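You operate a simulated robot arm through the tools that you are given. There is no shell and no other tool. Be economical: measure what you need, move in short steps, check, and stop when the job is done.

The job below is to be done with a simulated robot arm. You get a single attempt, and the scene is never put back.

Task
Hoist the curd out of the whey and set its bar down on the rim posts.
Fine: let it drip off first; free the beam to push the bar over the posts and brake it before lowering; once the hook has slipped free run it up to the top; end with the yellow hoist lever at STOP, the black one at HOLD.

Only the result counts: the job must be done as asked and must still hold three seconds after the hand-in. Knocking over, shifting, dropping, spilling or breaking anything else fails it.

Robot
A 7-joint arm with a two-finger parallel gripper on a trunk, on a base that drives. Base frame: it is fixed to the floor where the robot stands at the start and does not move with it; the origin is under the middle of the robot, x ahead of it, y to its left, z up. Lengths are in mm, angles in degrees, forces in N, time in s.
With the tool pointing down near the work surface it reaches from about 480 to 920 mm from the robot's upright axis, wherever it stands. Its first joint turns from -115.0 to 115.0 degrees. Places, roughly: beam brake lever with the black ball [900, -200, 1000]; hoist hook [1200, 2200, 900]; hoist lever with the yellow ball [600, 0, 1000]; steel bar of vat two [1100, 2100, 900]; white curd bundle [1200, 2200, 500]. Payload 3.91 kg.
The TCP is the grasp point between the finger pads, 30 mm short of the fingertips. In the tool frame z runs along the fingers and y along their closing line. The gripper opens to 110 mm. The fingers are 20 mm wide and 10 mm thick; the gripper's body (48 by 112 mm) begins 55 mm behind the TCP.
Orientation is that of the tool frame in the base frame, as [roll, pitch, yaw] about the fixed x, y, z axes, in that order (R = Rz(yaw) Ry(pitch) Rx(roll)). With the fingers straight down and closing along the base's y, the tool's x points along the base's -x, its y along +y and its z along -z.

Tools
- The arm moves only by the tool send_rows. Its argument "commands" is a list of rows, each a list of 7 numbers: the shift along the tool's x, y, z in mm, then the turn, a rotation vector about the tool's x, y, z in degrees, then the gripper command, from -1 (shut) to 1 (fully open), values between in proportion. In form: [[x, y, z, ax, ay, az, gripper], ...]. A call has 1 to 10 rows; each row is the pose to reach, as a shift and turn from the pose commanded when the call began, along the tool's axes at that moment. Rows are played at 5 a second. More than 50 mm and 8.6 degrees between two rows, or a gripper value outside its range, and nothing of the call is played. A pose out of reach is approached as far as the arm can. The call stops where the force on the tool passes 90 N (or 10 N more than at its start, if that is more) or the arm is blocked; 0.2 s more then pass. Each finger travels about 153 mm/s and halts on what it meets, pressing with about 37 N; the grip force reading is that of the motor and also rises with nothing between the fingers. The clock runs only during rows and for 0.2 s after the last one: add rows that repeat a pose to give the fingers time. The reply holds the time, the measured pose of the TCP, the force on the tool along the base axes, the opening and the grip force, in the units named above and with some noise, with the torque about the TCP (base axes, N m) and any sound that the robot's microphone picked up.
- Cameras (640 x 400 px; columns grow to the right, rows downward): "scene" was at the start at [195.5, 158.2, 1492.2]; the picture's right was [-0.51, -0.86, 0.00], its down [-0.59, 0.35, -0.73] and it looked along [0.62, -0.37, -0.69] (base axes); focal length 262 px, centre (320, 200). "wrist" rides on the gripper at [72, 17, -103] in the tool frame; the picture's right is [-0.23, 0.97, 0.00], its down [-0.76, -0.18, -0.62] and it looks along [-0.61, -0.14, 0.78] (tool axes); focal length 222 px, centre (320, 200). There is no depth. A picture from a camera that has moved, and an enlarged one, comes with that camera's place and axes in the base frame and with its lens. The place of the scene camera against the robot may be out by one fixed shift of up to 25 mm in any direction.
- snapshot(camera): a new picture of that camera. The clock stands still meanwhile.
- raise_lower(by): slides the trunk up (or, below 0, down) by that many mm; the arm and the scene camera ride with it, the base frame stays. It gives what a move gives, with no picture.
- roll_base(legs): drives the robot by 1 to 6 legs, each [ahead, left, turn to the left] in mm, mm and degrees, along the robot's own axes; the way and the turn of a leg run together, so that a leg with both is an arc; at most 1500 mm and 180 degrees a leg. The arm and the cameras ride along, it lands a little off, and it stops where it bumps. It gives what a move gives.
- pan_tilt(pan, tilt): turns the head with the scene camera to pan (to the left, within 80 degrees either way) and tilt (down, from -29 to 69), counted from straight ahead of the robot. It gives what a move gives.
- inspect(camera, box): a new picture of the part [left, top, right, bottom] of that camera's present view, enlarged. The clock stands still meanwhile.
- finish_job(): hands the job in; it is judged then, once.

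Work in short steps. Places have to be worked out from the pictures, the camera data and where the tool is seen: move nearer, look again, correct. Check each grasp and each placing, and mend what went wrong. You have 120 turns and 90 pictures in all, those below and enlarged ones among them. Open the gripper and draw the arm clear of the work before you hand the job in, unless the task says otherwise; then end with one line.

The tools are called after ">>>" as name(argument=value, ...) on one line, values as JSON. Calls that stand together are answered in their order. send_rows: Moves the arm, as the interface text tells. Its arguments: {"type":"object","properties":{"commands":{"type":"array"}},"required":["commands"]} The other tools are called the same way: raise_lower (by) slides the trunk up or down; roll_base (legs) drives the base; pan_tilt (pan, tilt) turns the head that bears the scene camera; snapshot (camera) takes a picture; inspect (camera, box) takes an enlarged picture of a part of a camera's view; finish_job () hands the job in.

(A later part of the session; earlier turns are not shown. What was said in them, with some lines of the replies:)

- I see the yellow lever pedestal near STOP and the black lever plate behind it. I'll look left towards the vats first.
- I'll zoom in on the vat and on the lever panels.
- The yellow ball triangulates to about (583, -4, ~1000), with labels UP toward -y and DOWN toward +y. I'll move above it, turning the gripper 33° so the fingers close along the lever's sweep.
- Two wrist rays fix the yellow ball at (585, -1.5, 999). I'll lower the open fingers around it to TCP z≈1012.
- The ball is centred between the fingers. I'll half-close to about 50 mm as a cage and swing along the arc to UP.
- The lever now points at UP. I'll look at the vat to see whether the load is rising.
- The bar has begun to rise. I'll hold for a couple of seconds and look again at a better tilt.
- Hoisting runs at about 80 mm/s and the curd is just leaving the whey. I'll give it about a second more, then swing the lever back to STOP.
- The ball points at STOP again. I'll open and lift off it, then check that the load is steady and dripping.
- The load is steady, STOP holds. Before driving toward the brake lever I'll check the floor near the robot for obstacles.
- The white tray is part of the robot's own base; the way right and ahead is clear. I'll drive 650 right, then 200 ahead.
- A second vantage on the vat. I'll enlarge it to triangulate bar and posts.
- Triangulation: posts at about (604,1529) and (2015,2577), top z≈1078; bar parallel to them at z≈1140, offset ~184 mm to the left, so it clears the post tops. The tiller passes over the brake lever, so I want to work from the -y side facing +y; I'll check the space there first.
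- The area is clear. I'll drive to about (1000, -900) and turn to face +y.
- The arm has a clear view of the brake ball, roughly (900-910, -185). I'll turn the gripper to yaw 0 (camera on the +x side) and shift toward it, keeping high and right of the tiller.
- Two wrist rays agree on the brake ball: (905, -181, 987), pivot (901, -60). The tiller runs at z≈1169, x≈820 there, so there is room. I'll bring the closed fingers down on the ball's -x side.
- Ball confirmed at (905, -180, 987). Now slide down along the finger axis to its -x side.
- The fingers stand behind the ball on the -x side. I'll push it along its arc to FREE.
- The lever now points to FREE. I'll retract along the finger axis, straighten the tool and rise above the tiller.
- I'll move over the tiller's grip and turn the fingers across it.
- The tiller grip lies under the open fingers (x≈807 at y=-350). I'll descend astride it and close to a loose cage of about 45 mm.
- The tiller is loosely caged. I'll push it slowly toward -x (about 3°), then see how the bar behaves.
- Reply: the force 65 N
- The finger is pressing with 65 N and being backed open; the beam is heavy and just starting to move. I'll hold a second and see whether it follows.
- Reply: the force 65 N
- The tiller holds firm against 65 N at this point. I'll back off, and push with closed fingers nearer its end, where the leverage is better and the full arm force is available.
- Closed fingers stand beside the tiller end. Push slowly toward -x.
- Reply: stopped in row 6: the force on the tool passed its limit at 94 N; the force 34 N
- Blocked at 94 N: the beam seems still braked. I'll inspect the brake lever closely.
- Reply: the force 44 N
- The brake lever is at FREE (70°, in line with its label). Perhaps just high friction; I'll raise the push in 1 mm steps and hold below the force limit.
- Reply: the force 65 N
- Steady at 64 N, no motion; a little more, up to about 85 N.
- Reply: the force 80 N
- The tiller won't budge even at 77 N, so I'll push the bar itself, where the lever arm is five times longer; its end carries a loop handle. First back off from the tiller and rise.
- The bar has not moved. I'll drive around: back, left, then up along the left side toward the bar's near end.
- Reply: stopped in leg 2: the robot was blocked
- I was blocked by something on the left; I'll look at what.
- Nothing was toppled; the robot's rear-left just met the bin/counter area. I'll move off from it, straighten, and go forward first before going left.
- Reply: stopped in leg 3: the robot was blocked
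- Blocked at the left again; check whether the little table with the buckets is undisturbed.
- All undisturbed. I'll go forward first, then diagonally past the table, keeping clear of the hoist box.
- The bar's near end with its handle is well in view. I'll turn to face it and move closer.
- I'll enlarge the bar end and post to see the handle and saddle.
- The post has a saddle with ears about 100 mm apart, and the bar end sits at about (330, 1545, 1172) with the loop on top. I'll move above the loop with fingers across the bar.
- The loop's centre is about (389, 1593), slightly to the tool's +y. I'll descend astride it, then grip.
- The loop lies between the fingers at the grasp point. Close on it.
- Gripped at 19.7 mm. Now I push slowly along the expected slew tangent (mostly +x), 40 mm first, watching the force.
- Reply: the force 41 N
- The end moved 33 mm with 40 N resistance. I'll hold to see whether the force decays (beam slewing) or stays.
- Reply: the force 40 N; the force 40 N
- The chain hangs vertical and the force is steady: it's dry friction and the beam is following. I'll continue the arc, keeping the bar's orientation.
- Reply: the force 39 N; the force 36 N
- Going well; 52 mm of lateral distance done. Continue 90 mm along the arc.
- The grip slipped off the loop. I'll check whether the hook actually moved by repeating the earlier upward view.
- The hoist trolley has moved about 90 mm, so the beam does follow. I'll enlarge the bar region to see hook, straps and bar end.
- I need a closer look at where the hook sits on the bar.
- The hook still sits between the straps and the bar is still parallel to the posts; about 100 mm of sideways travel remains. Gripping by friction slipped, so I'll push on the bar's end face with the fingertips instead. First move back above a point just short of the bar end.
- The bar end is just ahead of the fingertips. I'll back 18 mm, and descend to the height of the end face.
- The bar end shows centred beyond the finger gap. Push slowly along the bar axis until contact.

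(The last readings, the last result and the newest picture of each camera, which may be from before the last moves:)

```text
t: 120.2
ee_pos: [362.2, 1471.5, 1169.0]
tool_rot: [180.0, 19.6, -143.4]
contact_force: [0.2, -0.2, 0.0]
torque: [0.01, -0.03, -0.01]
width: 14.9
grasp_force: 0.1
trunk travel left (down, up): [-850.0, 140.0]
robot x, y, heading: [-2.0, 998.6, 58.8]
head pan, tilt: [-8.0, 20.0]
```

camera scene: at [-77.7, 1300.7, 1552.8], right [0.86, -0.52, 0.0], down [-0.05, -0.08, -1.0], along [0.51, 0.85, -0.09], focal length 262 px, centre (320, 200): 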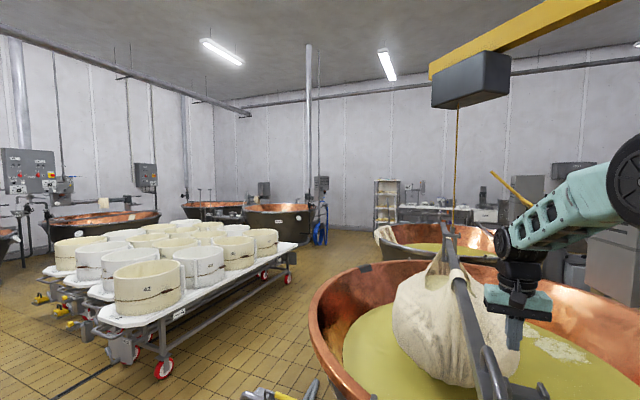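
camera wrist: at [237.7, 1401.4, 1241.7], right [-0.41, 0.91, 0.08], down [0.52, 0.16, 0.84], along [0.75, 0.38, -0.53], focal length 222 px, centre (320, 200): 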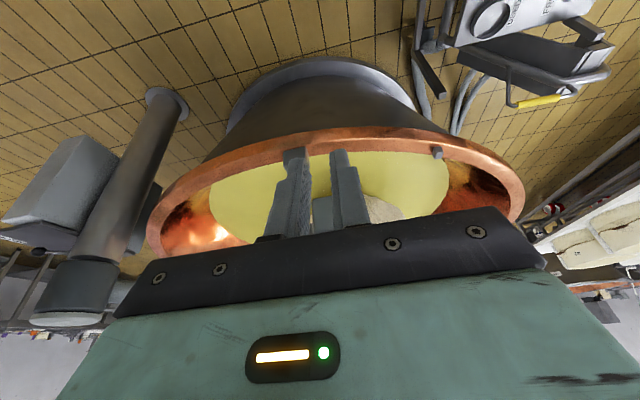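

No contact yet; continue another 30 mm.

>>> send_rows(commands=[[-4.7, 0, 1.7, 0, 0, 0, -0.73], [-9.4, 0, 3.4, 0, 0, 0, -0.73], [-14, 0, 5, 0, 0, 0, -0.73], [-19, 0, 6.7, 0, 0, 0, -0.73], [-23.5, 0, 8.4, 0, 0, 0, -0.73], [-28, 0, 10, 0, 0, 0, -0.73]])

>>> snapshot(camera="wrist")

```text
t: 121.2
ee_pos: [368.1, 1475.6, 1163.1]
tool_rot: [-179.4, 18.4, -142.8]
contact_force: [-23.3, -14.2, -0.2]
torque: [-0.67, 0.32, -0.22]
width: 14.0
grasp_force: 0.1
trunk travel left (down, up): [-850.0, 140.0]
robot x, y, heading: [-4.5, 998.7, 58.7]
head pan, tilt: [-8.0, 20.0]
stopped in row 5: the force on the tool passed its limit at 95 N (the readings are from after the stop); the commanded pose is now the measured one
```

```text
18 pictures are left
camera wrist: at [276.1, 1429.7, 1238.4], right [-0.41, 0.91, 0.06], down [0.52, 0.18, 0.83], along [0.75, 0.38, -0.55], focal length 222 px, centre (320, 200)
```

wrist: 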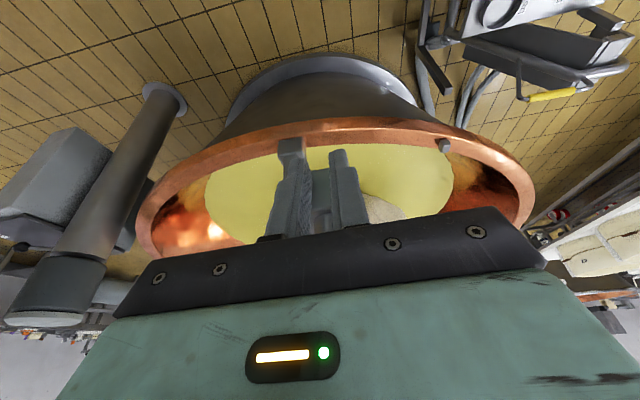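

In contact now. I'll push in small steps along the slew tangent, the fingertips following the end face sideways.

>>> send_rows(commands=[[-1.2, -1, 0.4, 0, 0, 0, -0.73], [-2.4, -2.3, 0.9, 0, 0, 0, -0.73], [-3.9, -4.2, 1.4, 0, 0, 0, -0.73], [-5.4, -6.1, 1.9, 0, 0, 0, -0.73], [-6.9, -8, 2.4, 0, 0, 0, -0.73], [-8.4, -10, 3, 0, 0, 0, -0.73], [-9.9, -12, 3.5, 0, 0, 0, -0.73], [-11.4, -14, 4, 0, 0, 0, -0.73], [-12.9, -16, 4.6, 0, 0, 0, -0.73], [-14.4, -18, 5.1, 0, 0, 0, -0.73]])

```text
t: 122.5
ee_pos: [372.4, 1470.9, 1161.8]
tool_rot: [-179.2, 17.9, -142.0]
contact_force: [-23.2, -12.5, 7.9]
torque: [-0.15, 0.45, -0.21]
width: 12.9
grasp_force: 0.2
trunk travel left (down, up): [-850.0, 140.0]
robot x, y, heading: [-3.5, 998.9, 59.2]
head pan, tilt: [-8.0, 20.0]
stopped in row 6: the force on the tool passed its limit at 92 N (the readings are from after the stop); the commanded pose is now the measured one
```

Again blocked at low displacement; something seems to stop the bar axially. I'll look closely at the far end of the bar and the far post.

>>> inspect(camera="scene", box=[384, 130, 432, 190])

```text
6.67 times, centred on (408, 160) of scene
camera zoom: at [-70.7, 1292.5, 1528.8], right [0.78, -0.63, 0.0], down [-0.21, -0.27, -0.94], along [0.59, 0.73, -0.34], focal length 1748 px, centre (-267, 467)
```

zoom: 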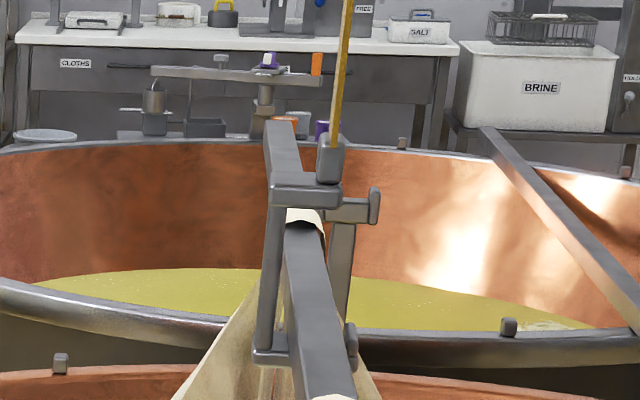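

The hook is a C-hook under the bar and nothing visibly blocks it. I'll increase the axial push very gradually and see at which steady force it moves.

>>> send_rows(commands=[[-0.5, 0, 0.2, 0, 0, 0, -0.73], [-1, 0, 0.35, 0, 0, 0, -0.73], [-1.5, 0, 0.5, 0, 0, 0, -0.73], [-2, 0, 0.7, 0, 0, 0, -0.73], [-2.5, 0, 0.9, 0, 0, 0, -0.73], [-3, 0, 1.1, 0, 0, 0, -0.73], [-3.5, 0, 1.25, 0, 0, 0, -0.73], [-4, 0, 1.4, 0, 0, 0, -0.73], [-4, 0, 1.4, 0, 0, 0, -0.73], [-4, 0, 1.4, 0, 0, 0, -0.73]])

```text
t: 124.8
ee_pos: [372.9, 1470.1, 1161.8]
tool_rot: [-179.1, 17.6, -142.0]
contact_force: [-60.0, -32.9, 14.2]
torque: [-0.36, 1.56, -0.32]
width: 9.5
grasp_force: 0.0
trunk travel left (down, up): [-850.0, 140.0]
robot x, y, heading: [-8.1, 998.6, 59.0]
head pan, tilt: [-8.0, 20.0]
```

Even 68 N axially doesn't move it, while sideways it earlier followed easily with about 19 N and stayed parallel. So I'll instead straddle the bar and push it sideways. First back off and rise.

>>> send_rows(commands=[[12, 0, -4, 0, 0, 0, -0.73], [30, 0, -10, 0, 0, 0, -0.73], [18, 0, -47, 0, 0, 0, 0.5], [5, 0, -90, 0, 0, 0, 0.5], [-8, 0, -133, 0, 8, 0.7, 0.5], [-14, 0, -145, 0, 16, 1.4, 0.5], [-14, 0, -145, 0, 17.8, 1.4, 0.5], [-14, 0, -145, 0, 17.8, 1.4, 0.5]])

```text
t: 126.5
ee_pos: [353.4, 1457.5, 1304.4]
tool_rot: [-179.6, 0.3, -143.7]
contact_force: [0.0, -0.8, -0.1]
torque: [0.03, -0.04, 0.02]
width: 82.5
grasp_force: 0.0
trunk travel left (down, up): [-850.0, 140.0]
robot x, y, heading: [-5.7, 997.5, 58.9]
head pan, tilt: [-8.0, 20.0]
```

Move forward along the bar to just past the loop, staying high, and look down.

>>> send_rows(commands=[[-42, 0, 0, 0, 0, 0, 0.5], [-84, 0, 0, 0, 0, 0, 0.5], [-126, 0, 0, 0, 0, 0, 0.5], [-168, 0, 0, 0, 0, 0, 0.5], [-207, 1, 0, 0, 0, 0, 0.5], [-207, 1, 0, 0, 0, 0, 0.5]])

>>> snapshot(camera="wrist")

```text
t: 128.0
ee_pos: [521.5, 1581.5, 1300.6]
tool_rot: [-179.6, 0.2, -143.7]
contact_force: [-0.4, 0.3, 0.3]
torque: [-0.02, -0.01, 0.01]
width: 82.6
grasp_force: 0.1
trunk travel left (down, up): [-850.0, 140.0]
robot x, y, heading: [-7.3, 998.8, 59.1]
head pan, tilt: [-8.0, 20.0]
```

```text
16 pictures are left
camera wrist: at [450.0, 1552.9, 1403.8], right [-0.39, 0.92, -0.01], down [0.72, 0.31, 0.63], along [0.58, 0.24, -0.78], focal length 222 px, centre (320, 200)
```

wrist: 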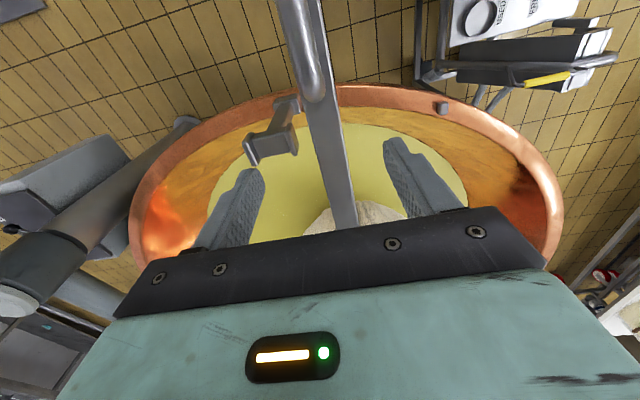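

The bar is centred between the fingers; I'll go 25 mm further forward past the loop and descend astride the bar, closing to about 55 mm.

>>> send_rows(commands=[[-25, 0, 40, 0, 0, 0, 0.5], [-25, 0, 80, 0, 0, 0, 0.5], [-25, 0, 110, 0, 0, 0, 0.5], [-25, 0, 130, 0, 0, 0, 0.5], [-25, 0, 130, 0, 0, 0, 0.1], [-25, 0, 130, 0, 0, 0, -0.05], [-25, 0, 130, 0, 0, 0, -0.05]])

>>> snapshot(camera="wrist")

```text
t: 129.6
ee_pos: [542.4, 1596.1, 1173.4]
tool_rot: [-179.6, 0.1, -143.8]
contact_force: [-0.4, 0.0, 0.4]
torque: [0.03, -0.02, -0.02]
width: 52.4
grasp_force: 0.2
trunk travel left (down, up): [-850.0, 140.0]
robot x, y, heading: [-5.9, 998.2, 59.0]
head pan, tilt: [-8.0, 20.0]
```

```text
15 pictures are left
camera wrist: at [471.9, 1567.6, 1275.1], right [-0.39, 0.92, -0.01], down [0.72, 0.31, 0.63], along [0.58, 0.24, -0.78], focal length 222 px, centre (320, 200)
```

wrist: 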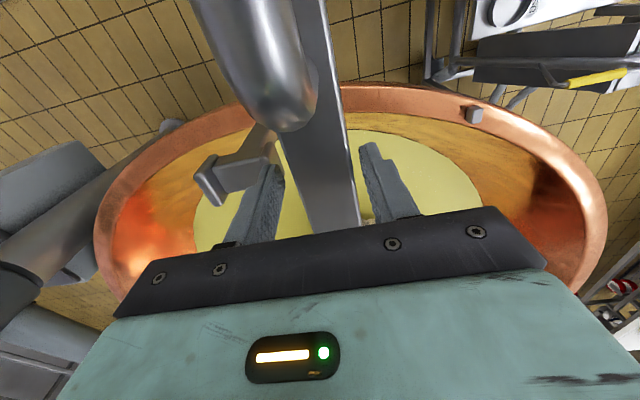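

Straddled. Push sideways toward the posts at 20 mm/s, 40 mm first.

>>> send_rows(commands=[[0, -4, 0, 0, 0, 0, -0.05], [0, -8, 0, 0, 0, 0, -0.05], [0, -12, 0, 0, 0, 0, -0.05], [0, -16, 0, 0, 0, 0, -0.05], [0, -20, 0, 0, 0, 0, -0.05], [0, -24, 0, 0, 0, 0, -0.05], [0, -28, 0, 0, 0, 0, -0.05], [0, -32, 0, 0, 0, 0, -0.05], [0, -36, 0, 0, 0, 0, -0.05], [0, -40, 0, 0, 0, 0, -0.05]])

>>> snapshot(camera="wrist")

```text
t: 131.8
ee_pos: [565.6, 1563.2, 1173.2]
tool_rot: [-179.6, 0.2, -143.9]
contact_force: [-6.1, 19.3, -0.8]
torque: [0.65, 0.05, -0.11]
width: 61.9
grasp_force: 9.4
trunk travel left (down, up): [-850.0, 140.0]
robot x, y, heading: [-7.3, 999.6, 59.0]
head pan, tilt: [-8.0, 20.0]
```

```text
14 pictures are left
camera wrist: at [494.5, 1535.6, 1276.7], right [-0.39, 0.92, -0.01], down [0.72, 0.31, 0.63], along [0.58, 0.24, -0.78], focal length 222 px, centre (320, 200)
```

wrist: 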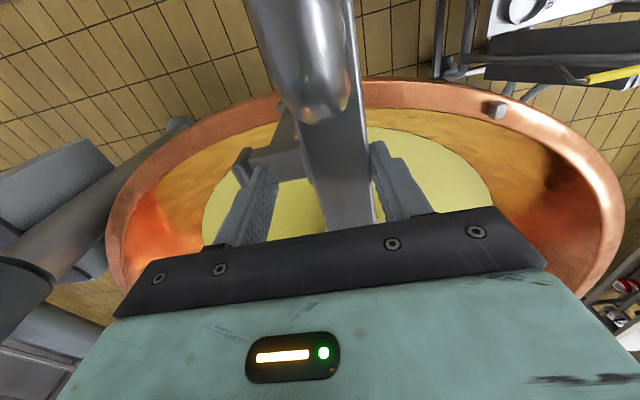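

It follows with about 20 N. Continue 40 mm.

>>> send_rows(commands=[[0, -4, 0, 0, 0, 0, -0.05], [0, -8, 0, 0, 0, 0, -0.05], [0, -12, 0, 0, 0, 0, -0.05], [0, -16, 0, 0, 0, 0, -0.05], [0, -20, 0, 0, 0, 0, -0.05], [0, -24, 0, 0, 0, 0, -0.05], [0, -28, 0, 0, 0, 0, -0.05], [0, -32, 0, 0, 0, 0, -0.05], [0, -36, 0, 0, 0, 0, -0.05], [0, -40, 0, 0, 0, 0, -0.05]])

>>> inspect(camera="scene", box=[380, 120, 540, 320])

```text
t: 133.9
ee_pos: [588.5, 1531.8, 1175.1]
tool_rot: [-179.4, 0.2, -143.9]
contact_force: [-7.6, 16.0, 0.2]
torque: [0.5, 0.26, -0.02]
width: 61.3
grasp_force: 9.2
trunk travel left (down, up): [-850.0, 140.0]
robot x, y, heading: [-8.8, 994.3, 59.1]
head pan, tilt: [-8.0, 20.0]
```

```text
2.00 times, centred on (460, 220) of scene
camera zoom: at [-68.7, 1294.6, 1528.4], right [0.78, -0.63, 0.0], down [-0.21, -0.27, -0.94], along [0.59, 0.73, -0.34], focal length 524 px, centre (40, 160)
```

zoom: 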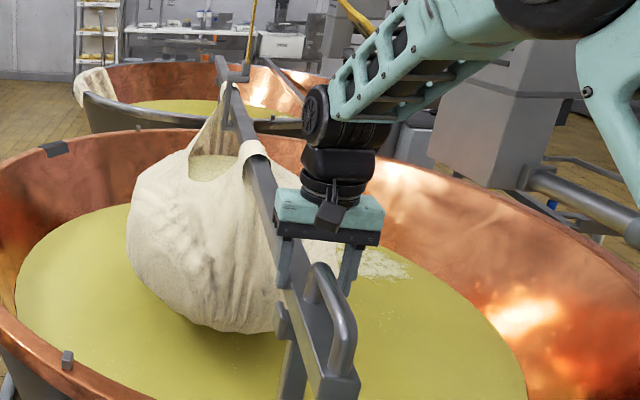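

Bar end now at n≈-890 versus posts ≈-859: about 30 mm to go. Push 28 mm more, slower, then check both posts.

>>> send_rows(commands=[[0, -3, 0, 0, 0, 0, -0.05], [0, -6, 0, 0, 0, 0, -0.05], [0, -9, 0, 0, 0, 0, -0.05], [0, -12, 0, 0, 0, 0, -0.05], [0, -15, 0, 0, 0, 0, -0.05], [0, -18, 0, 0, 0, 0, -0.05], [0, -21, 0, 0, 0, 0, -0.05], [0, -24, 0, 0, 0, 0, -0.05], [0, -27, 0, 0, 0, 0, -0.05], [0, -28, 0, 0, 0, 0, -0.05]])

>>> inspect(camera="scene", box=[384, 130, 432, 190])

>>> snapshot(camera="wrist")

```text
t: 136.2
ee_pos: [603.2, 1509.1, 1174.2]
tool_rot: [-179.7, 0.1, -143.8]
contact_force: [-13.4, 20.3, -8.8]
torque: [0.31, 0.28, -0.04]
width: 64.3
grasp_force: 12.0
trunk travel left (down, up): [-850.0, 140.0]
robot x, y, heading: [-8.8, 997.6, 59.0]
head pan, tilt: [-8.0, 20.0]
```

```text
6.67 times, centred on (408, 160) of scene
camera zoom: at [-68.7, 1295.1, 1528.1], right [0.78, -0.63, 0.0], down [-0.21, -0.27, -0.94], along [0.59, 0.73, -0.34], focal length 1748 px, centre (-267, 467)
```

zoom: 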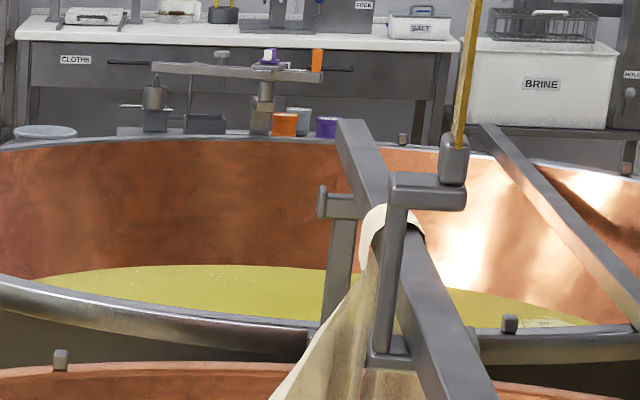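

```text
11 pictures are left
camera wrist: at [533.4, 1481.6, 1277.7], right [-0.39, 0.92, -0.01], down [0.72, 0.31, 0.63], along [0.58, 0.24, -0.78], focal length 222 px, centre (320, 200)
```

wrist: 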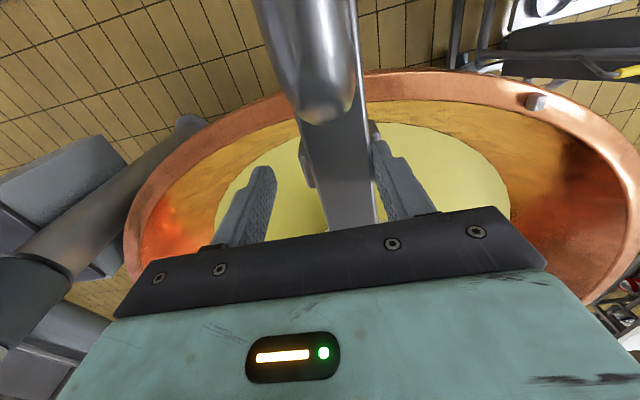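

The far post looks aligned to within a few mm. I'll check the near post in one enlarged wrist view.

>>> inspect(camera="wrist", box=[256, 90, 416, 230])

```text
2.86 times, centred on (336, 160) of wrist
camera zoom: at [533.4, 1481.6, 1277.7], right [-0.39, 0.92, -0.01], down [0.72, 0.31, 0.63], along [0.58, 0.24, -0.78], focal length 635 px, centre (274, 314)
```

zoom: 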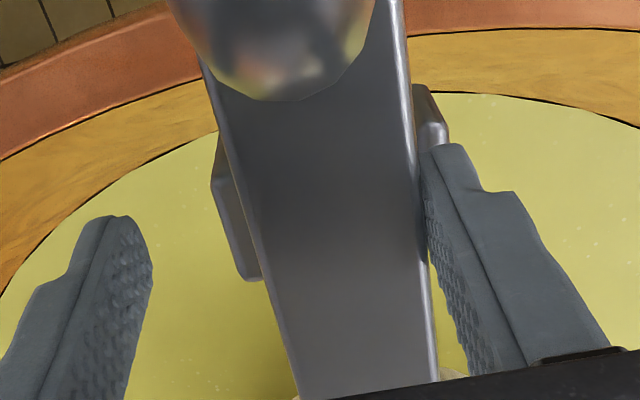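

Near post and bar are aligned within a few mm. I'll ease the push off gently and see whether the bar stays.

>>> send_rows(commands=[[0, 1, 0, 0, 0, 0, -0.05], [0, 2, 0, 0, 0, 0, -0.05], [0, 3, 0, 0, 0, 0, -0.05], [0, 5, 0, 0, 0, 0, 0.1], [0, 7, 0, 0, 0, 0, 0.2], [0, 8, 0, 0, 0, 0, 0.3], [0, 8, 0, 0, 0, 0, 0.4], [0, 8, 0, 0, 0, 0, 0.4], [0, 8, 0, 0, 0, 0, 0.4]])

>>> inspect(camera="wrist", box=[256, 90, 416, 230])

```text
t: 138.2
ee_pos: [599.9, 1516.3, 1174.4]
tool_rot: [-179.6, 0.1, -143.8]
contact_force: [0.5, 0.2, 0.2]
torque: [0.0, 0.01, 0.01]
width: 77.1
grasp_force: 0.0
trunk travel left (down, up): [-850.0, 140.0]
robot x, y, heading: [-5.1, 993.4, 58.9]
head pan, tilt: [-8.0, 20.0]
```

```text
2.86 times, centred on (336, 160) of wrist
camera zoom: at [530.0, 1486.8, 1277.7], right [-0.39, 0.92, -0.01], down [0.72, 0.31, 0.63], along [0.58, 0.24, -0.78], focal length 635 px, centre (274, 314)
```

zoom: 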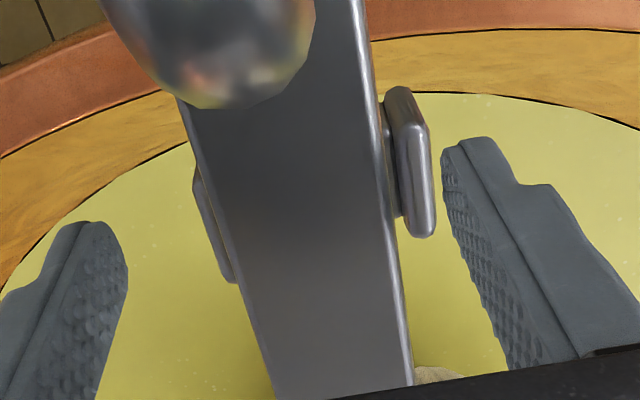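

The bar stayed put, centred over the saddle (within about 2 mm). Now lift the hand clear and retract it before driving to the brake lever.

>>> send_rows(commands=[[0, 0, -40, 0, 0, 0, 0.4], [0, 0, -80, 0, 0, 0, 0.4], [0, 0, -128, 0, 0, 0, 0.4], [45, 0, -140, 0, 0, 0, -0.5], [90, 0, -140, 0, 0, 0, -1], [135, 0, -140, 0, 0, 0, -1], [180, 0, -140, 0, 0, 0, -1], [210, 0, -140, 0, 0, 0, -1]])

>>> roll_base(legs=[[-190, 20, 0], [0, 0, 32], [-1100, 0, 0], [-230, -150, 0], [-220, 0, 0]])

```text
t: 139.9
ee_pos: [428.7, 1391.1, 1315.1]
tool_rot: [-179.6, 0.2, -143.9]
contact_force: [0.8, -0.4, 1.1]
torque: [0.0, 0.03, 0.01]
width: 0.0
grasp_force: 37.1
trunk travel left (down, up): [-850.0, 140.0]
robot x, y, heading: [-5.5, 997.4, 59.0]
head pan, tilt: [-8.0, 20.0]
```

```text
t: 151.2
ee_pos: [205.1, -159.1, 1314.5]
tool_rot: [-179.6, 0.2, -112.9]
contact_force: [0.2, 0.3, -0.9]
torque: [-0.02, 0.01, -0.02]
width: 0.0
grasp_force: 37.3
trunk travel left (down, up): [-850.0, 140.0]
robot x, y, heading: [34.8, -721.3, 90.0]
head pan, tilt: [-8.0, 20.0]
```

Now on to the spot facing the brake lever.

>>> roll_base(legs=[[-180, -320, 0], [0, -645, 0]])

>>> pan_tilt(pan=5, tilt=40)

```text
t: 156.7
ee_pos: [1165.0, -340.1, 1313.6]
tool_rot: [-179.6, 0.1, -112.6]
contact_force: [0.1, 0.1, 1.0]
torque: [-0.01, -0.02, -0.02]
width: 0.0
grasp_force: 36.9
trunk travel left (down, up): [-850.0, 140.0]
robot x, y, heading: [996.5, -900.1, 90.1]
head pan, tilt: [-8.0, 20.0]
```

```text
t: 157.5
ee_pos: [1165.6, -340.2, 1314.2]
tool_rot: [-179.6, 0.1, -112.7]
contact_force: [0.2, -0.9, -0.5]
torque: [0.02, 0.0, 0.02]
width: 0.3
grasp_force: 36.9
trunk travel left (down, up): [-850.0, 140.0]
robot x, y, heading: [994.4, -904.0, 90.1]
head pan, tilt: [5.0, 40.0]
```

I'll bring the closed fingers to above the brake lever area and look with the wrist camera.

>>> send_rows(commands=[[-14, 30, 30, 0, 0, 0, -1], [-28, 60, 60, 0, 0, 0, -1], [-43, 91, 91, 0, 0, 0, -1], [-57, 122, 122, 0, 0, 0, -1], [-72, 152, 152, 0, 0, 0, -1], [-86, 183, 184, 0, 0, 0, -1], [-86, 183, 184, 0, 0, 0, -1]])

>>> snapshot(camera="wrist")

```text
t: 159.1
ee_pos: [1030.0, -188.2, 1128.6]
tool_rot: [-179.6, 0.2, -112.8]
contact_force: [-0.6, 0.0, -0.2]
torque: [0.0, 0.0, -0.01]
width: 0.0
grasp_force: 37.4
trunk travel left (down, up): [-850.0, 140.0]
robot x, y, heading: [998.2, -902.0, 89.9]
head pan, tilt: [5.0, 40.0]
```

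```text
8 pictures are left
camera wrist: at [985.4, -248.1, 1232.1], right [-0.81, 0.59, -0.01], down [0.45, 0.63, 0.63], along [0.37, 0.51, -0.78], focal length 222 px, centre (320, 200)
```

wrist: 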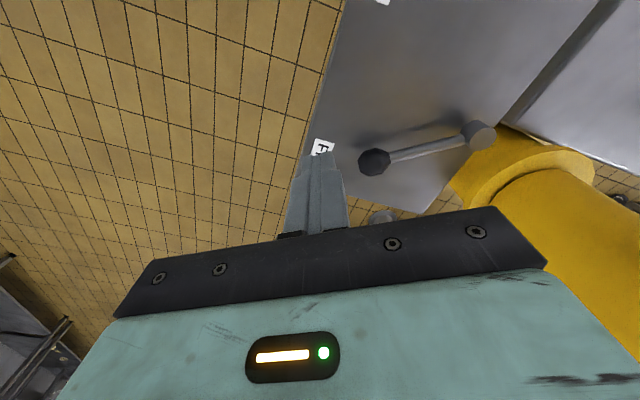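

Ball at (1009,-98), i.e. still at FREE. I'll go to its far (+y) side and lower the fingers behind it.

>>> send_rows(commands=[[-38, 19, 0, 0, 0, 0, -1], [-76, 38, 0, 0, 0, 0, -1], [-113, 57, 0, 0, 0, 0, -1], [-113, 57, 40, 0, 0, 0, -1], [-113, 57, 80, 0, 0, 0, -1], [-113, 57, 110, 0, 0, 0, -1], [-113, 57, 125, 0, 0, 0, -1], [-113, 57, 125, 0, 0, 0, -1]])

>>> inspect(camera="scene", box=[340, 130, 500, 230])

```text
t: 160.9
ee_pos: [1025.2, -64.2, 1005.2]
tool_rot: [-179.6, 0.2, -112.7]
contact_force: [-0.2, 0.9, -0.2]
torque: [-0.02, 0.01, -0.01]
width: 0.0
grasp_force: 37.6
trunk travel left (down, up): [-850.0, 140.0]
robot x, y, heading: [993.1, -898.8, 90.2]
head pan, tilt: [5.0, 40.0]
```

```text
4.00 times, centred on (420, 180) of scene
camera zoom: at [765.6, -680.2, 1497.1], right [1.0, 0.09, 0.0], down [0.06, -0.64, -0.77], along [-0.07, 0.76, -0.64], focal length 1049 px, centre (-80, 280)
```

zoom: 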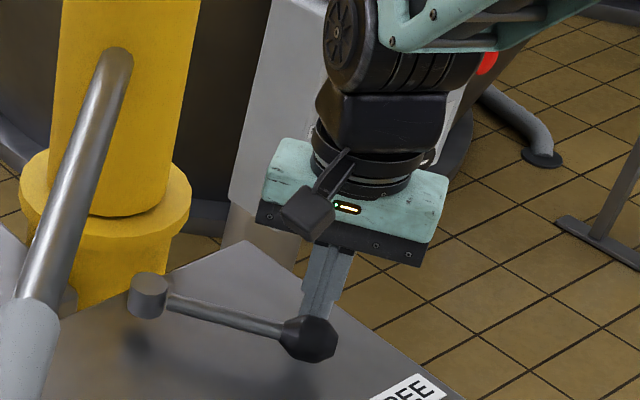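

The fingers are behind the ball. Sweep it back along the arc to HOLD.

>>> send_rows(commands=[[19.2, -5.9, 0, 0, 0, 0, -1], [41.4, -9.8, 0, 0, 0, 0, -1], [58.4, -8.2, 0, 0, 0, 0, -1], [73.8, -4.9, 0, 0, 0, 0, -1], [103.5, 6.5, 0, 0, 0, 0, -1], [118.2, 15.6, 0, 0, 0, 0, -1], [131.3, 26.3, 0, 0, 0, 0, -1], [143.4, 39.7, 0, 0, 0, 0, -1], [143.4, 39.7, 0, 0, 0, 0, -1]])

>>> inspect(camera="scene", box=[320, 150, 480, 250])

```text
t: 162.9
ee_pos: [930.6, -181.6, 1004.3]
tool_rot: [-179.7, 0.2, -112.8]
contact_force: [4.8, -0.5, 0.8]
torque: [-0.05, -0.08, 0.02]
width: 0.0
grasp_force: 37.4
trunk travel left (down, up): [-850.0, 140.0]
robot x, y, heading: [993.0, -907.1, 90.2]
head pan, tilt: [5.0, 40.0]
```

```text
4.00 times, centred on (400, 200) of scene
camera zoom: at [765.9, -680.3, 1497.2], right [1.0, 0.09, 0.0], down [0.06, -0.64, -0.77], along [-0.07, 0.76, -0.64], focal length 1049 px, centre (0, 200)
```

zoom: 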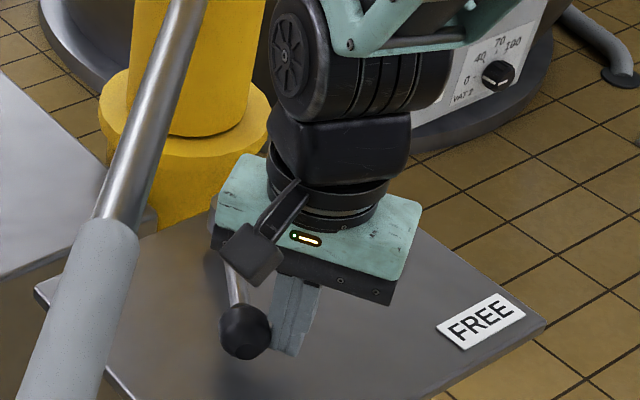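

The lever is back exactly at HOLD. I'll retreat sideways, rise and pull the arm back a little before driving to the hoist lever.

>>> send_rows(commands=[[-8, -18, 0, 0, 0, 0, -1], [-8, -18, -45, 0, 0, 0, -1], [-8, -18, -93, 0, 0, 0, -1], [-8, -18, -141, 0, 0, 0, -1], [-8, -18, -189, 0, 0, 0, -1], [-8, -18, -237, 0, 0, 0, -1], [20, -25, -270, 0, 0, 0, -1], [60, -35, -290, 0, 0, 0, -1], [95, -45, -296, 0, 0, 0, -1]])

>>> roll_base(legs=[[0, 490, 0], [130, 0, 0]])

```text
t: 164.9
ee_pos: [935.5, -286.7, 1299.3]
tool_rot: [-179.6, 0.2, -112.7]
contact_force: [0.0, 0.3, -0.5]
torque: [-0.05, 0.02, -0.02]
width: 0.2
grasp_force: 37.7
trunk travel left (down, up): [-850.0, 140.0]
robot x, y, heading: [996.7, -901.3, 90.2]
head pan, tilt: [5.0, 40.0]
```

```text
t: 168.8
ee_pos: [441.5, -157.7, 1299.2]
tool_rot: [-179.5, 0.3, -113.0]
contact_force: [-0.4, -0.1, -0.9]
torque: [-0.03, 0.03, 0.03]
width: 0.0
grasp_force: 36.8
trunk travel left (down, up): [-850.0, 140.0]
robot x, y, heading: [500.2, -772.6, 89.7]
head pan, tilt: [5.0, 40.0]
```

Move above the yellow ball with the fingers turned along its sweep, and verify with the wrist camera.

>>> send_rows(commands=[[-33, -12, 10, 0, 0, 5.7, 0], [-66, -23, 30, 0, 0, 11.3, 1], [-99, -35, 60, 0, 0, 17, 1], [-132, -46, 95, 0, 0, 22.7, 1], [-165, -58, 130, 0, 0, 28.3, 1], [-199, -69, 160, 0, 0, 34, 1], [-199, -69, 160, 0, 0, 34, 1]])

>>> snapshot(camera="wrist")

```text
t: 170.3
ee_pos: [584.3, -1.8, 1140.6]
tool_rot: [-179.8, 0.4, -147.2]
contact_force: [-0.1, -0.1, 0.2]
torque: [0.0, 0.02, -0.02]
width: 110.0
grasp_force: 0.0
trunk travel left (down, up): [-850.0, 140.0]
robot x, y, heading: [498.5, -768.8, 89.8]
head pan, tilt: [5.0, 40.0]
```

```text
5 pictures are left
camera wrist: at [512.6, -25.0, 1243.3], right [-0.34, 0.94, 0.0], down [0.73, 0.26, 0.63], along [0.59, 0.21, -0.78], focal length 222 px, centre (320, 200)
```

wrist: 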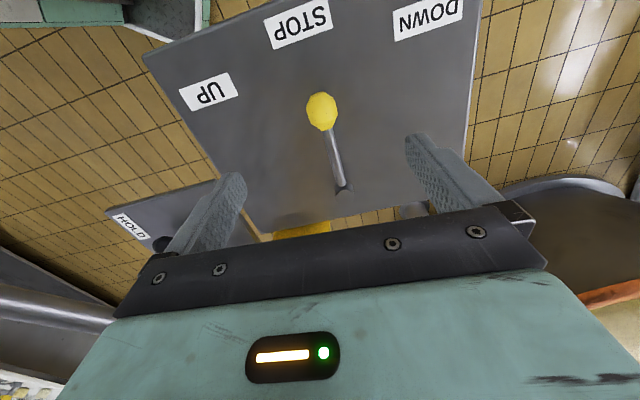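

Ball confirmed. Descend, cage it and swing to DOWN for about a second, then back to STOP.

>>> send_rows(commands=[[0, 3, 40, 0, 0, 0, 1], [0, 3, 80, 0, 0, 0, 1], [0, 3, 115, 0, 0, 0, 1], [0, 3, 128, 0, 0, 0, 1], [0, 3, 128, 0, 0, 0, 0.3], [0, 3, 128, 0, 0, 0, -0.15], [0, 3, 128, 0, 0, 0, -0.15]])

>>> pan_tilt(pan=-18, tilt=18)

>>> send_rows(commands=[[-0.1, 16.6, 0, 0, 0, 8, -0.15], [-2.4, 33, 0, 0, 0, 16, -0.15], [-7.1, 49, 0, 0, 0, 24, -0.15], [-13.9, 64.1, 0, 0, 0, 32, -0.15], [-21.1, 76, 0, 0, 0, 38.7, -0.15], [-21.1, 76, 0, 0, 0, 38.7, -0.15], [-21.1, 76, 0, 0, 0, 38.7, -0.15]])

>>> send_rows(commands=[[-2.2, -16.4, 0, 0, 0, -8, -0.15], [-6.8, -32.4, 0, 0, 0, -16, -0.15], [-13.5, -47.6, 0, 0, 0, -24, -0.15], [-22.2, -61.7, 0, 0, 0, -32, -0.15], [-31, -72.5, 0, 0, 0, -38.7, -0.15], [-31, -72.5, 0, 0, 0, -38.7, -0.15]])

>>> snapshot(camera="scene")

```text
t: 171.9
ee_pos: [584.5, 1.4, 1013.2]
tool_rot: [-179.8, 0.4, -146.9]
contact_force: [0.7, -0.4, -0.1]
torque: [0.0, 0.03, 0.01]
width: 47.0
grasp_force: 0.0
trunk travel left (down, up): [-850.0, 140.0]
robot x, y, heading: [499.3, -772.2, 90.0]
head pan, tilt: [5.0, 40.0]
```

```text
t: 172.8
ee_pos: [584.0, 1.2, 1012.4]
tool_rot: [-179.8, 0.4, -147.0]
contact_force: [-0.4, 0.5, 0.1]
torque: [-0.01, -0.01, 0.02]
width: 46.8
grasp_force: 0.0
trunk travel left (down, up): [-850.0, 140.0]
robot x, y, heading: [498.7, -771.2, 89.8]
head pan, tilt: [-18.0, 18.0]
```

```text
t: 174.4
ee_pos: [561.1, 79.9, 1011.0]
tool_rot: [180.0, 0.4, 174.3]
contact_force: [0.6, -5.8, -2.1]
torque: [-0.13, -0.05, 0.04]
width: 50.1
grasp_force: 3.2
trunk travel left (down, up): [-850.0, 140.0]
robot x, y, heading: [500.5, -773.3, 89.8]
head pan, tilt: [-18.0, 18.0]
```

```text
t: 175.8
ee_pos: [585.0, 1.8, 1012.6]
tool_rot: [-179.8, 0.4, -146.9]
contact_force: [0.3, 0.3, -0.4]
torque: [-0.03, 0.01, 0.01]
width: 46.5
grasp_force: 0.0
trunk travel left (down, up): [-850.0, 140.0]
robot x, y, heading: [500.0, -773.1, 89.8]
head pan, tilt: [-18.0, 18.0]
```

```text
4 pictures are left
camera scene: at [306.3, -545.5, 1531.8], right [0.95, -0.31, 0.0], down [-0.1, -0.29, -0.95], along [0.3, 0.9, -0.31], focal length 262 px, centre (320, 200)
```

scene: 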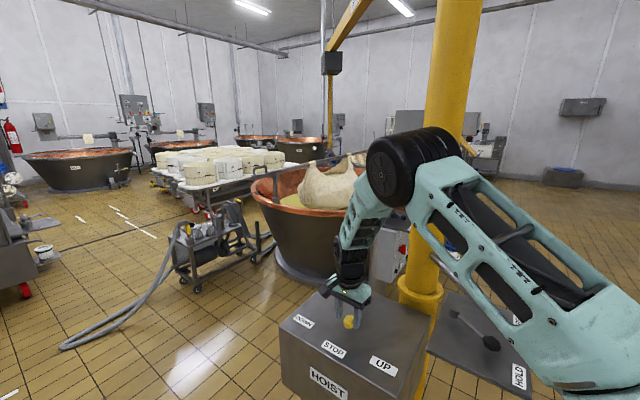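

Enlarge the vat region to see whether the bar rests on the posts and where the hook is.

>>> inspect(camera="scene", box=[240, 120, 384, 210])

```text
4.44 times, centred on (312, 165) of scene
camera zoom: at [306.3, -545.5, 1531.8], right [0.95, -0.31, 0.0], down [-0.1, -0.29, -0.95], along [0.3, 0.9, -0.31], focal length 1166 px, centre (356, 356)
```

zoom: 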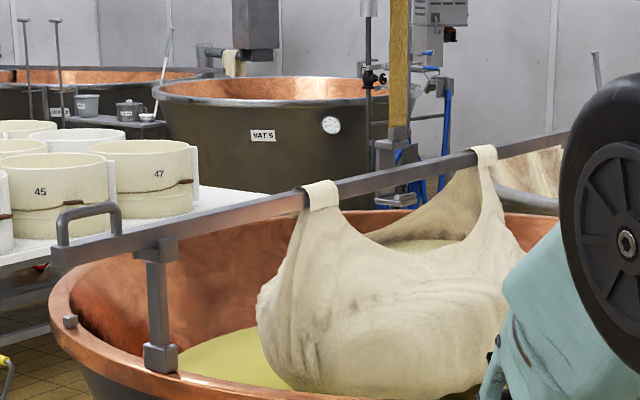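

The bar sits in the near saddle and the hook has about 33 mm slack below it. I'll lower a bit more so the hook can slip free.

>>> send_rows(commands=[[-0.1, 16.6, 0, 0, 0, 8, -0.15], [-2.4, 33, 0, 0, 0, 16, -0.15], [-7.1, 49, 0, 0, 0, 24, -0.15], [-13.9, 64.1, 0, 0, 0, 32, -0.15], [-21.1, 76, 0, 0, 0, 38.7, -0.15]])

>>> send_rows(commands=[[-2.2, -16.4, 0, 0, 0, -8, -0.15], [-6.8, -32.4, 0, 0, 0, -16, -0.15], [-13.5, -47.6, 0, 0, 0, -24, -0.15], [-22.2, -61.7, 0, 0, 0, -32, -0.15], [-31, -72.5, 0, 0, 0, -38.7, -0.15], [-31, -72.5, 0, 0, 0, -38.7, -0.15]])

>>> inspect(camera="scene", box=[256, 130, 368, 200])

```text
t: 177.0
ee_pos: [559.8, 77.2, 1012.0]
tool_rot: [179.9, 0.4, 174.1]
contact_force: [0.5, -2.2, -0.6]
torque: [-0.06, -0.01, 0.0]
width: 47.8
grasp_force: 1.0
trunk travel left (down, up): [-850.0, 140.0]
robot x, y, heading: [499.8, -774.2, 89.8]
head pan, tilt: [-18.0, 18.0]
```

```text
t: 178.4
ee_pos: [584.9, 1.2, 1012.6]
tool_rot: [-179.7, 0.4, -146.9]
contact_force: [-0.9, 0.8, -0.3]
torque: [0.01, 0.0, 0.02]
width: 46.6
grasp_force: 0.1
trunk travel left (down, up): [-850.0, 140.0]
robot x, y, heading: [499.1, -773.7, 90.1]
head pan, tilt: [-18.0, 18.0]
```

```text
5.71 times, centred on (312, 165) of scene
camera zoom: at [306.3, -545.5, 1531.8], right [0.95, -0.31, 0.0], down [-0.1, -0.29, -0.95], along [0.3, 0.9, -0.31], focal length 1499 px, centre (366, 400)
```

zoom: 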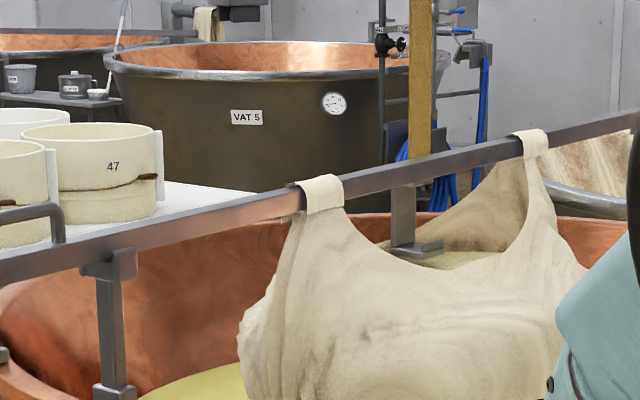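

The hook has dropped off the bar to its far side (its lip is ~110 mm below the bar, more than its inner height), so it has slipped free. Now swing to UP, with a check before it could re-engage.

>>> send_rows(commands=[[-2.2, -16.4, 0, 0, 0, -8, -0.15], [-6.8, -32.4, 0, 0, 0, -16, -0.15], [-13.5, -47.6, 0, 0, 0, -24, -0.15], [-22.2, -61.7, 0, 0, 0, -32, -0.15], [-31, -72.5, 0, 0, 0, -38.7, -0.15], [-31, -72.5, 0, 0, 0, -38.7, -0.15], [-31, -72.5, 0, 0, 0, -38.7, -0.15], [-31, -72.5, 0, 0, 0, -38.7, -0.15], [-31, -72.5, 0, 0, 0, -38.7, -0.15]])

>>> inspect(camera="scene", box=[240, 110, 400, 210])

```text
t: 180.4
ee_pos: [649.5, -42.6, 1013.7]
tool_rot: [-179.6, 0.2, -108.2]
contact_force: [-0.3, -0.1, 0.1]
torque: [-0.01, 0.01, 0.02]
width: 46.7
grasp_force: 0.1
trunk travel left (down, up): [-850.0, 140.0]
robot x, y, heading: [500.7, -772.8, 89.8]
head pan, tilt: [-18.0, 18.0]
```

```text
4.00 times, centred on (320, 160) of scene
camera zoom: at [306.4, -545.4, 1531.8], right [0.95, -0.31, 0.0], down [-0.1, -0.29, -0.95], along [0.3, 0.9, -0.31], focal length 1049 px, centre (320, 360)
```

zoom: 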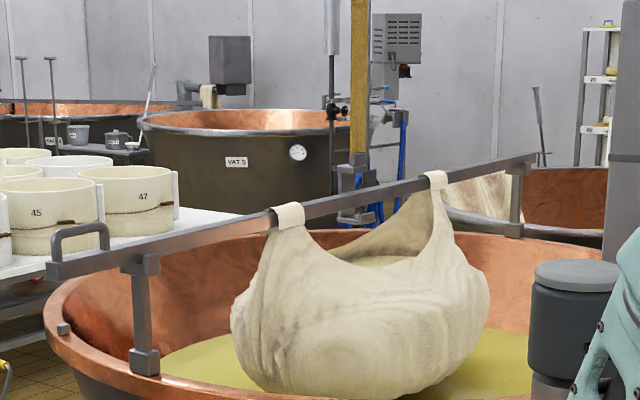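

The bar rests on both posts and the hook is rising beside it. I'll continue UP for two more seconds, then use my last picture to make sure the hook passes the bar without lifting it.

>>> send_rows(commands=[[0, 0, 0, 0, 0, 0, -0.15], [0, 0, 0, 0, 0, 0, -0.15], [0, 0, 0, 0, 0, 0, -0.15], [0, 0, 0, 0, 0, 0, -0.15], [0, 0, 0, 0, 0, 0, -0.15], [0, 0, 0, 0, 0, 0, -0.15], [0, 0, 0, 0, 0, 0, -0.15], [0, 0, 0, 0, 0, 0, -0.15], [0, 0, 0, 0, 0, 0, -0.15], [0, 0, 0, 0, 0, 0, -0.15]])

>>> inspect(camera="scene", box=[240, 50, 400, 210])

```text
t: 182.6
ee_pos: [648.8, -43.1, 1013.7]
tool_rot: [-179.7, 0.3, -108.3]
contact_force: [-0.1, -0.8, -0.4]
torque: [-0.01, 0.0, 0.01]
width: 46.6
grasp_force: 0.0
trunk travel left (down, up): [-850.0, 140.0]
robot x, y, heading: [499.5, -772.0, 89.8]
head pan, tilt: [-18.0, 18.0]
```

```text
2.50 times, centred on (320, 130) of scene
camera zoom: at [306.3, -545.4, 1531.8], right [0.95, -0.31, 0.0], down [-0.1, -0.29, -0.95], along [0.3, 0.9, -0.31], focal length 656 px, centre (320, 375)
```

zoom: 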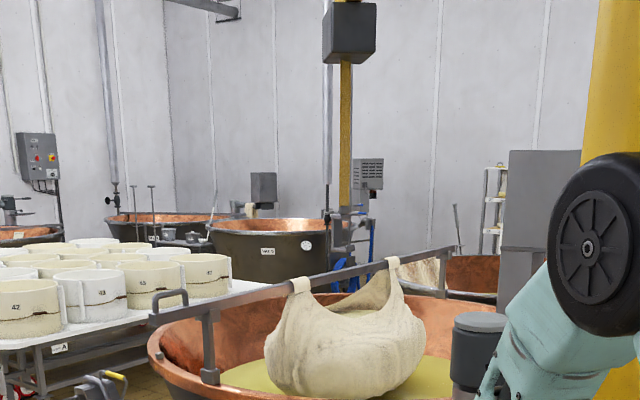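

The hook has passed above the bar, which stays on both posts. At about 50 mm/s it needs some 11 s to the top; I'll hold UP for longer than that.

>>> send_rows(commands=[[0, 0, 0, 0, 0, 0, -0.15], [0, 0, 0, 0, 0, 0, -0.15], [0, 0, 0, 0, 0, 0, -0.15], [0, 0, 0, 0, 0, 0, -0.15], [0, 0, 0, 0, 0, 0, -0.15], [0, 0, 0, 0, 0, 0, -0.15], [0, 0, 0, 0, 0, 0, -0.15], [0, 0, 0, 0, 0, 0, -0.15], [0, 0, 0, 0, 0, 0, -0.15], [0, 0, 0, 0, 0, 0, -0.15]])

>>> send_rows(commands=[[0, 0, 0, 0, 0, 0, -0.15], [0, 0, 0, 0, 0, 0, -0.15], [0, 0, 0, 0, 0, 0, -0.15], [0, 0, 0, 0, 0, 0, -0.15], [0, 0, 0, 0, 0, 0, -0.15], [0, 0, 0, 0, 0, 0, -0.15], [0, 0, 0, 0, 0, 0, -0.15], [0, 0, 0, 0, 0, 0, -0.15], [0, 0, 0, 0, 0, 0, -0.15], [0, 0, 0, 0, 0, 0, -0.15]])

>>> send_rows(commands=[[0, 0, 0, 0, 0, 0, -0.15], [0, 0, 0, 0, 0, 0, -0.15], [0, 0, 0, 0, 0, 0, -0.15], [0, 0, 0, 0, 0, 0, -0.15], [0, 0, 0, 0, 0, 0, -0.15], [0, 0, 0, 0, 0, 0, -0.15], [0, 0, 0, 0, 0, 0, -0.15], [0, 0, 0, 0, 0, 0, -0.15], [0, 0, 0, 0, 0, 0, -0.15], [0, 0, 0, 0, 0, 0, -0.15]])

>>> send_rows(commands=[[0, 0, 0, 0, 0, 0, -0.15], [0, 0, 0, 0, 0, 0, -0.15], [0, 0, 0, 0, 0, 0, -0.15], [0, 0, 0, 0, 0, 0, -0.15], [0, 0, 0, 0, 0, 0, -0.15], [0, 0, 0, 0, 0, 0, -0.15], [0, 0, 0, 0, 0, 0, -0.15], [0, 0, 0, 0, 0, 0, -0.15], [0, 0, 0, 0, 0, 0, -0.15], [0, 0, 0, 0, 0, 0, -0.15]])

>>> send_rows(commands=[[0, 0, 0, 0, 0, 0, -0.15], [0, 0, 0, 0, 0, 0, -0.15], [0, 0, 0, 0, 0, 0, -0.15], [0, 0, 0, 0, 0, 0, -0.15], [0, 0, 0, 0, 0, 0, -0.15], [0, 0, 0, 0, 0, 0, -0.15], [0, 0, 0, 0, 0, 0, -0.15], [0, 0, 0, 0, 0, 0, -0.15], [0, 0, 0, 0, 0, 0, -0.15], [0, 0, 0, 0, 0, 0, -0.15]])

>>> send_rows(commands=[[0, 0, 0, 0, 0, 0, -0.15], [0, 0, 0, 0, 0, 0, -0.15], [0, 0, 0, 0, 0, 0, -0.15], [0, 0, 0, 0, 0, 0, -0.15], [0, 0, 0, 0, 0, 0, -0.15], [0, 0, 0, 0, 0, 0, -0.15], [0, 0, 0, 0, 0, 0, -0.15], [0, 0, 0, 0, 0, 0, -0.15], [0, 0, 0, 0, 0, 0, -0.15], [0, 0, 0, 0, 0, 0, -0.15]])

>>> send_rows(commands=[[0, 0, 0, 0, 0, 0, -0.15], [0, 0, 0, 0, 0, 0, -0.15], [0, 0, 0, 0, 0, 0, -0.15], [0, 0, 0, 0, 0, 0, -0.15], [0, 0, 0, 0, 0, 0, -0.15], [0, 0, 0, 0, 0, 0, -0.15], [0, 0, 0, 0, 0, 0, -0.15], [0, 0, 0, 0, 0, 0, -0.15], [0, 0, 0, 0, 0, 0, -0.15], [0, 0, 0, 0, 0, 0, -0.15]])

>>> send_rows(commands=[[0, 0, 0, 0, 0, 0, -0.15], [0, 0, 0, 0, 0, 0, -0.15], [0, 0, 0, 0, 0, 0, -0.15], [0, 0, 0, 0, 0, 0, -0.15], [0, 0, 0, 0, 0, 0, -0.15], [0, 0, 0, 0, 0, 0, -0.15], [0, 0, 0, 0, 0, 0, -0.15], [0, 0, 0, 0, 0, 0, -0.15], [0, 0, 0, 0, 0, 0, -0.15], [0, 0, 0, 0, 0, 0, -0.15]])

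```text
t: 184.8
ee_pos: [649.1, -42.6, 1013.9]
tool_rot: [-179.6, 0.2, -108.2]
contact_force: [0.1, 0.2, 0.8]
torque: [-0.01, 0.0, -0.03]
width: 46.7
grasp_force: 0.1
trunk travel left (down, up): [-850.0, 140.0]
robot x, y, heading: [498.7, -771.3, 89.9]
head pan, tilt: [-18.0, 18.0]
```

```text
t: 187.0
ee_pos: [650.0, -42.6, 1013.7]
tool_rot: [-179.7, 0.3, -108.3]
contact_force: [-0.3, 0.2, 0.4]
torque: [0.03, 0.01, 0.03]
width: 46.9
grasp_force: 0.0
trunk travel left (down, up): [-850.0, 140.0]
robot x, y, heading: [499.4, -774.1, 89.9]
head pan, tilt: [-18.0, 18.0]
```

```text
t: 189.2
ee_pos: [649.3, -41.9, 1014.1]
tool_rot: [-179.7, 0.3, -108.3]
contact_force: [0.7, -0.2, 0.0]
torque: [-0.01, -0.01, 0.03]
width: 46.5
grasp_force: 0.0
trunk travel left (down, up): [-850.0, 140.0]
robot x, y, heading: [499.2, -773.1, 90.1]
head pan, tilt: [-18.0, 18.0]
```

```text
t: 191.4
ee_pos: [648.2, -42.4, 1013.9]
tool_rot: [-179.6, 0.2, -108.3]
contact_force: [0.8, 0.3, 0.8]
torque: [-0.03, -0.02, -0.04]
width: 46.8
grasp_force: 0.0
trunk travel left (down, up): [-850.0, 140.0]
robot x, y, heading: [499.7, -773.5, 89.9]
head pan, tilt: [-18.0, 18.0]
```

```text
t: 193.6
ee_pos: [650.0, -41.5, 1013.2]
tool_rot: [-179.6, 0.1, -108.4]
contact_force: [0.1, 0.9, 0.1]
torque: [-0.02, 0.0, 0.0]
width: 46.9
grasp_force: 0.0
trunk travel left (down, up): [-850.0, 140.0]
robot x, y, heading: [497.4, -775.3, 89.9]
head pan, tilt: [-18.0, 18.0]
```

```text
t: 195.8
ee_pos: [648.6, -42.8, 1012.7]
tool_rot: [-179.6, 0.3, -108.3]
contact_force: [0.3, 0.0, -0.3]
torque: [-0.02, 0.0, 0.04]
width: 46.8
grasp_force: 0.1
trunk travel left (down, up): [-850.0, 140.0]
robot x, y, heading: [500.0, -772.7, 89.9]
head pan, tilt: [-18.0, 18.0]
```

```text
t: 198.0
ee_pos: [648.1, -41.9, 1014.6]
tool_rot: [-179.6, 0.2, -108.3]
contact_force: [-0.8, -0.7, -0.9]
torque: [0.0, 0.01, 0.01]
width: 46.8
grasp_force: 0.1
trunk travel left (down, up): [-850.0, 140.0]
robot x, y, heading: [495.9, -772.4, 90.2]
head pan, tilt: [-18.0, 18.0]
```

```text
t: 200.2
ee_pos: [648.6, -43.6, 1014.9]
tool_rot: [-179.7, 0.1, -108.3]
contact_force: [-0.7, 0.0, 0.8]
torque: [-0.02, 0.0, 0.01]
width: 46.9
grasp_force: 0.1
trunk travel left (down, up): [-850.0, 140.0]
robot x, y, heading: [496.5, -775.0, 89.8]
head pan, tilt: [-18.0, 18.0]
```

The hook should be at the top. Swing the lever back to STOP (with the small slack overshoot), then open and lift off.

>>> send_rows(commands=[[-0.1, 16.6, 0, 0, 0, 8, -0.15], [-2.4, 33, 0, 0, 0, 16, -0.15], [-7.1, 49, 0, 0, 0, 24, -0.15], [-13.9, 64.1, 0, 0, 0, 32, -0.15], [-23, 78.5, 0, 0, 0, 40.2, -0.15], [-23, 78.5, 0, 0, 0, 40.2, -0.15], [-23, 78.5, 0, 0, 0, 40.2, -0.15]])

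>>> send_rows(commands=[[0, 0, 0, 0, 0, 0, 0.3], [0, 0, 0, 0, 0, 0, 0.6], [0, 0, -40, 0, 0, 0, 0.6], [0, 0, -80, 0, 0, 0, 0.6], [0, 0, -120, 0, 0, 0, 0.6], [0, 0, -160, 0, 0, 0, 0.6]])

```text
t: 201.8
ee_pos: [581.5, 6.8, 1013.2]
tool_rot: [-179.8, 0.4, -148.5]
contact_force: [-0.1, 0.1, -0.9]
torque: [0.0, 0.03, -0.01]
width: 46.8
grasp_force: 0.1
trunk travel left (down, up): [-850.0, 140.0]
robot x, y, heading: [502.1, -775.2, 90.1]
head pan, tilt: [-18.0, 18.0]
```

```text
t: 203.2
ee_pos: [576.4, 3.4, 1173.5]
tool_rot: [-179.8, 0.4, -148.5]
contact_force: [-1.1, 0.8, 0.0]
torque: [-0.02, 0.01, 0.0]
width: 87.8
grasp_force: 0.0
trunk travel left (down, up): [-850.0, 140.0]
robot x, y, heading: [499.8, -772.8, 89.8]
head pan, tilt: [-18.0, 18.0]
```

Both levers are set (STOP at the same place as before, HOLD), the gripper is open and clear above the box; handing in.

>>> finish_job()

```text
The job is handed in.
```

I handed the job in with the curd's bar resting on both rim posts, the yellow hoist lever back at STOP and the black brake lever at HOLD. I had no pictures left to confirm the hook at the very top or the final STOP position, so I judged those by run time and arm position.
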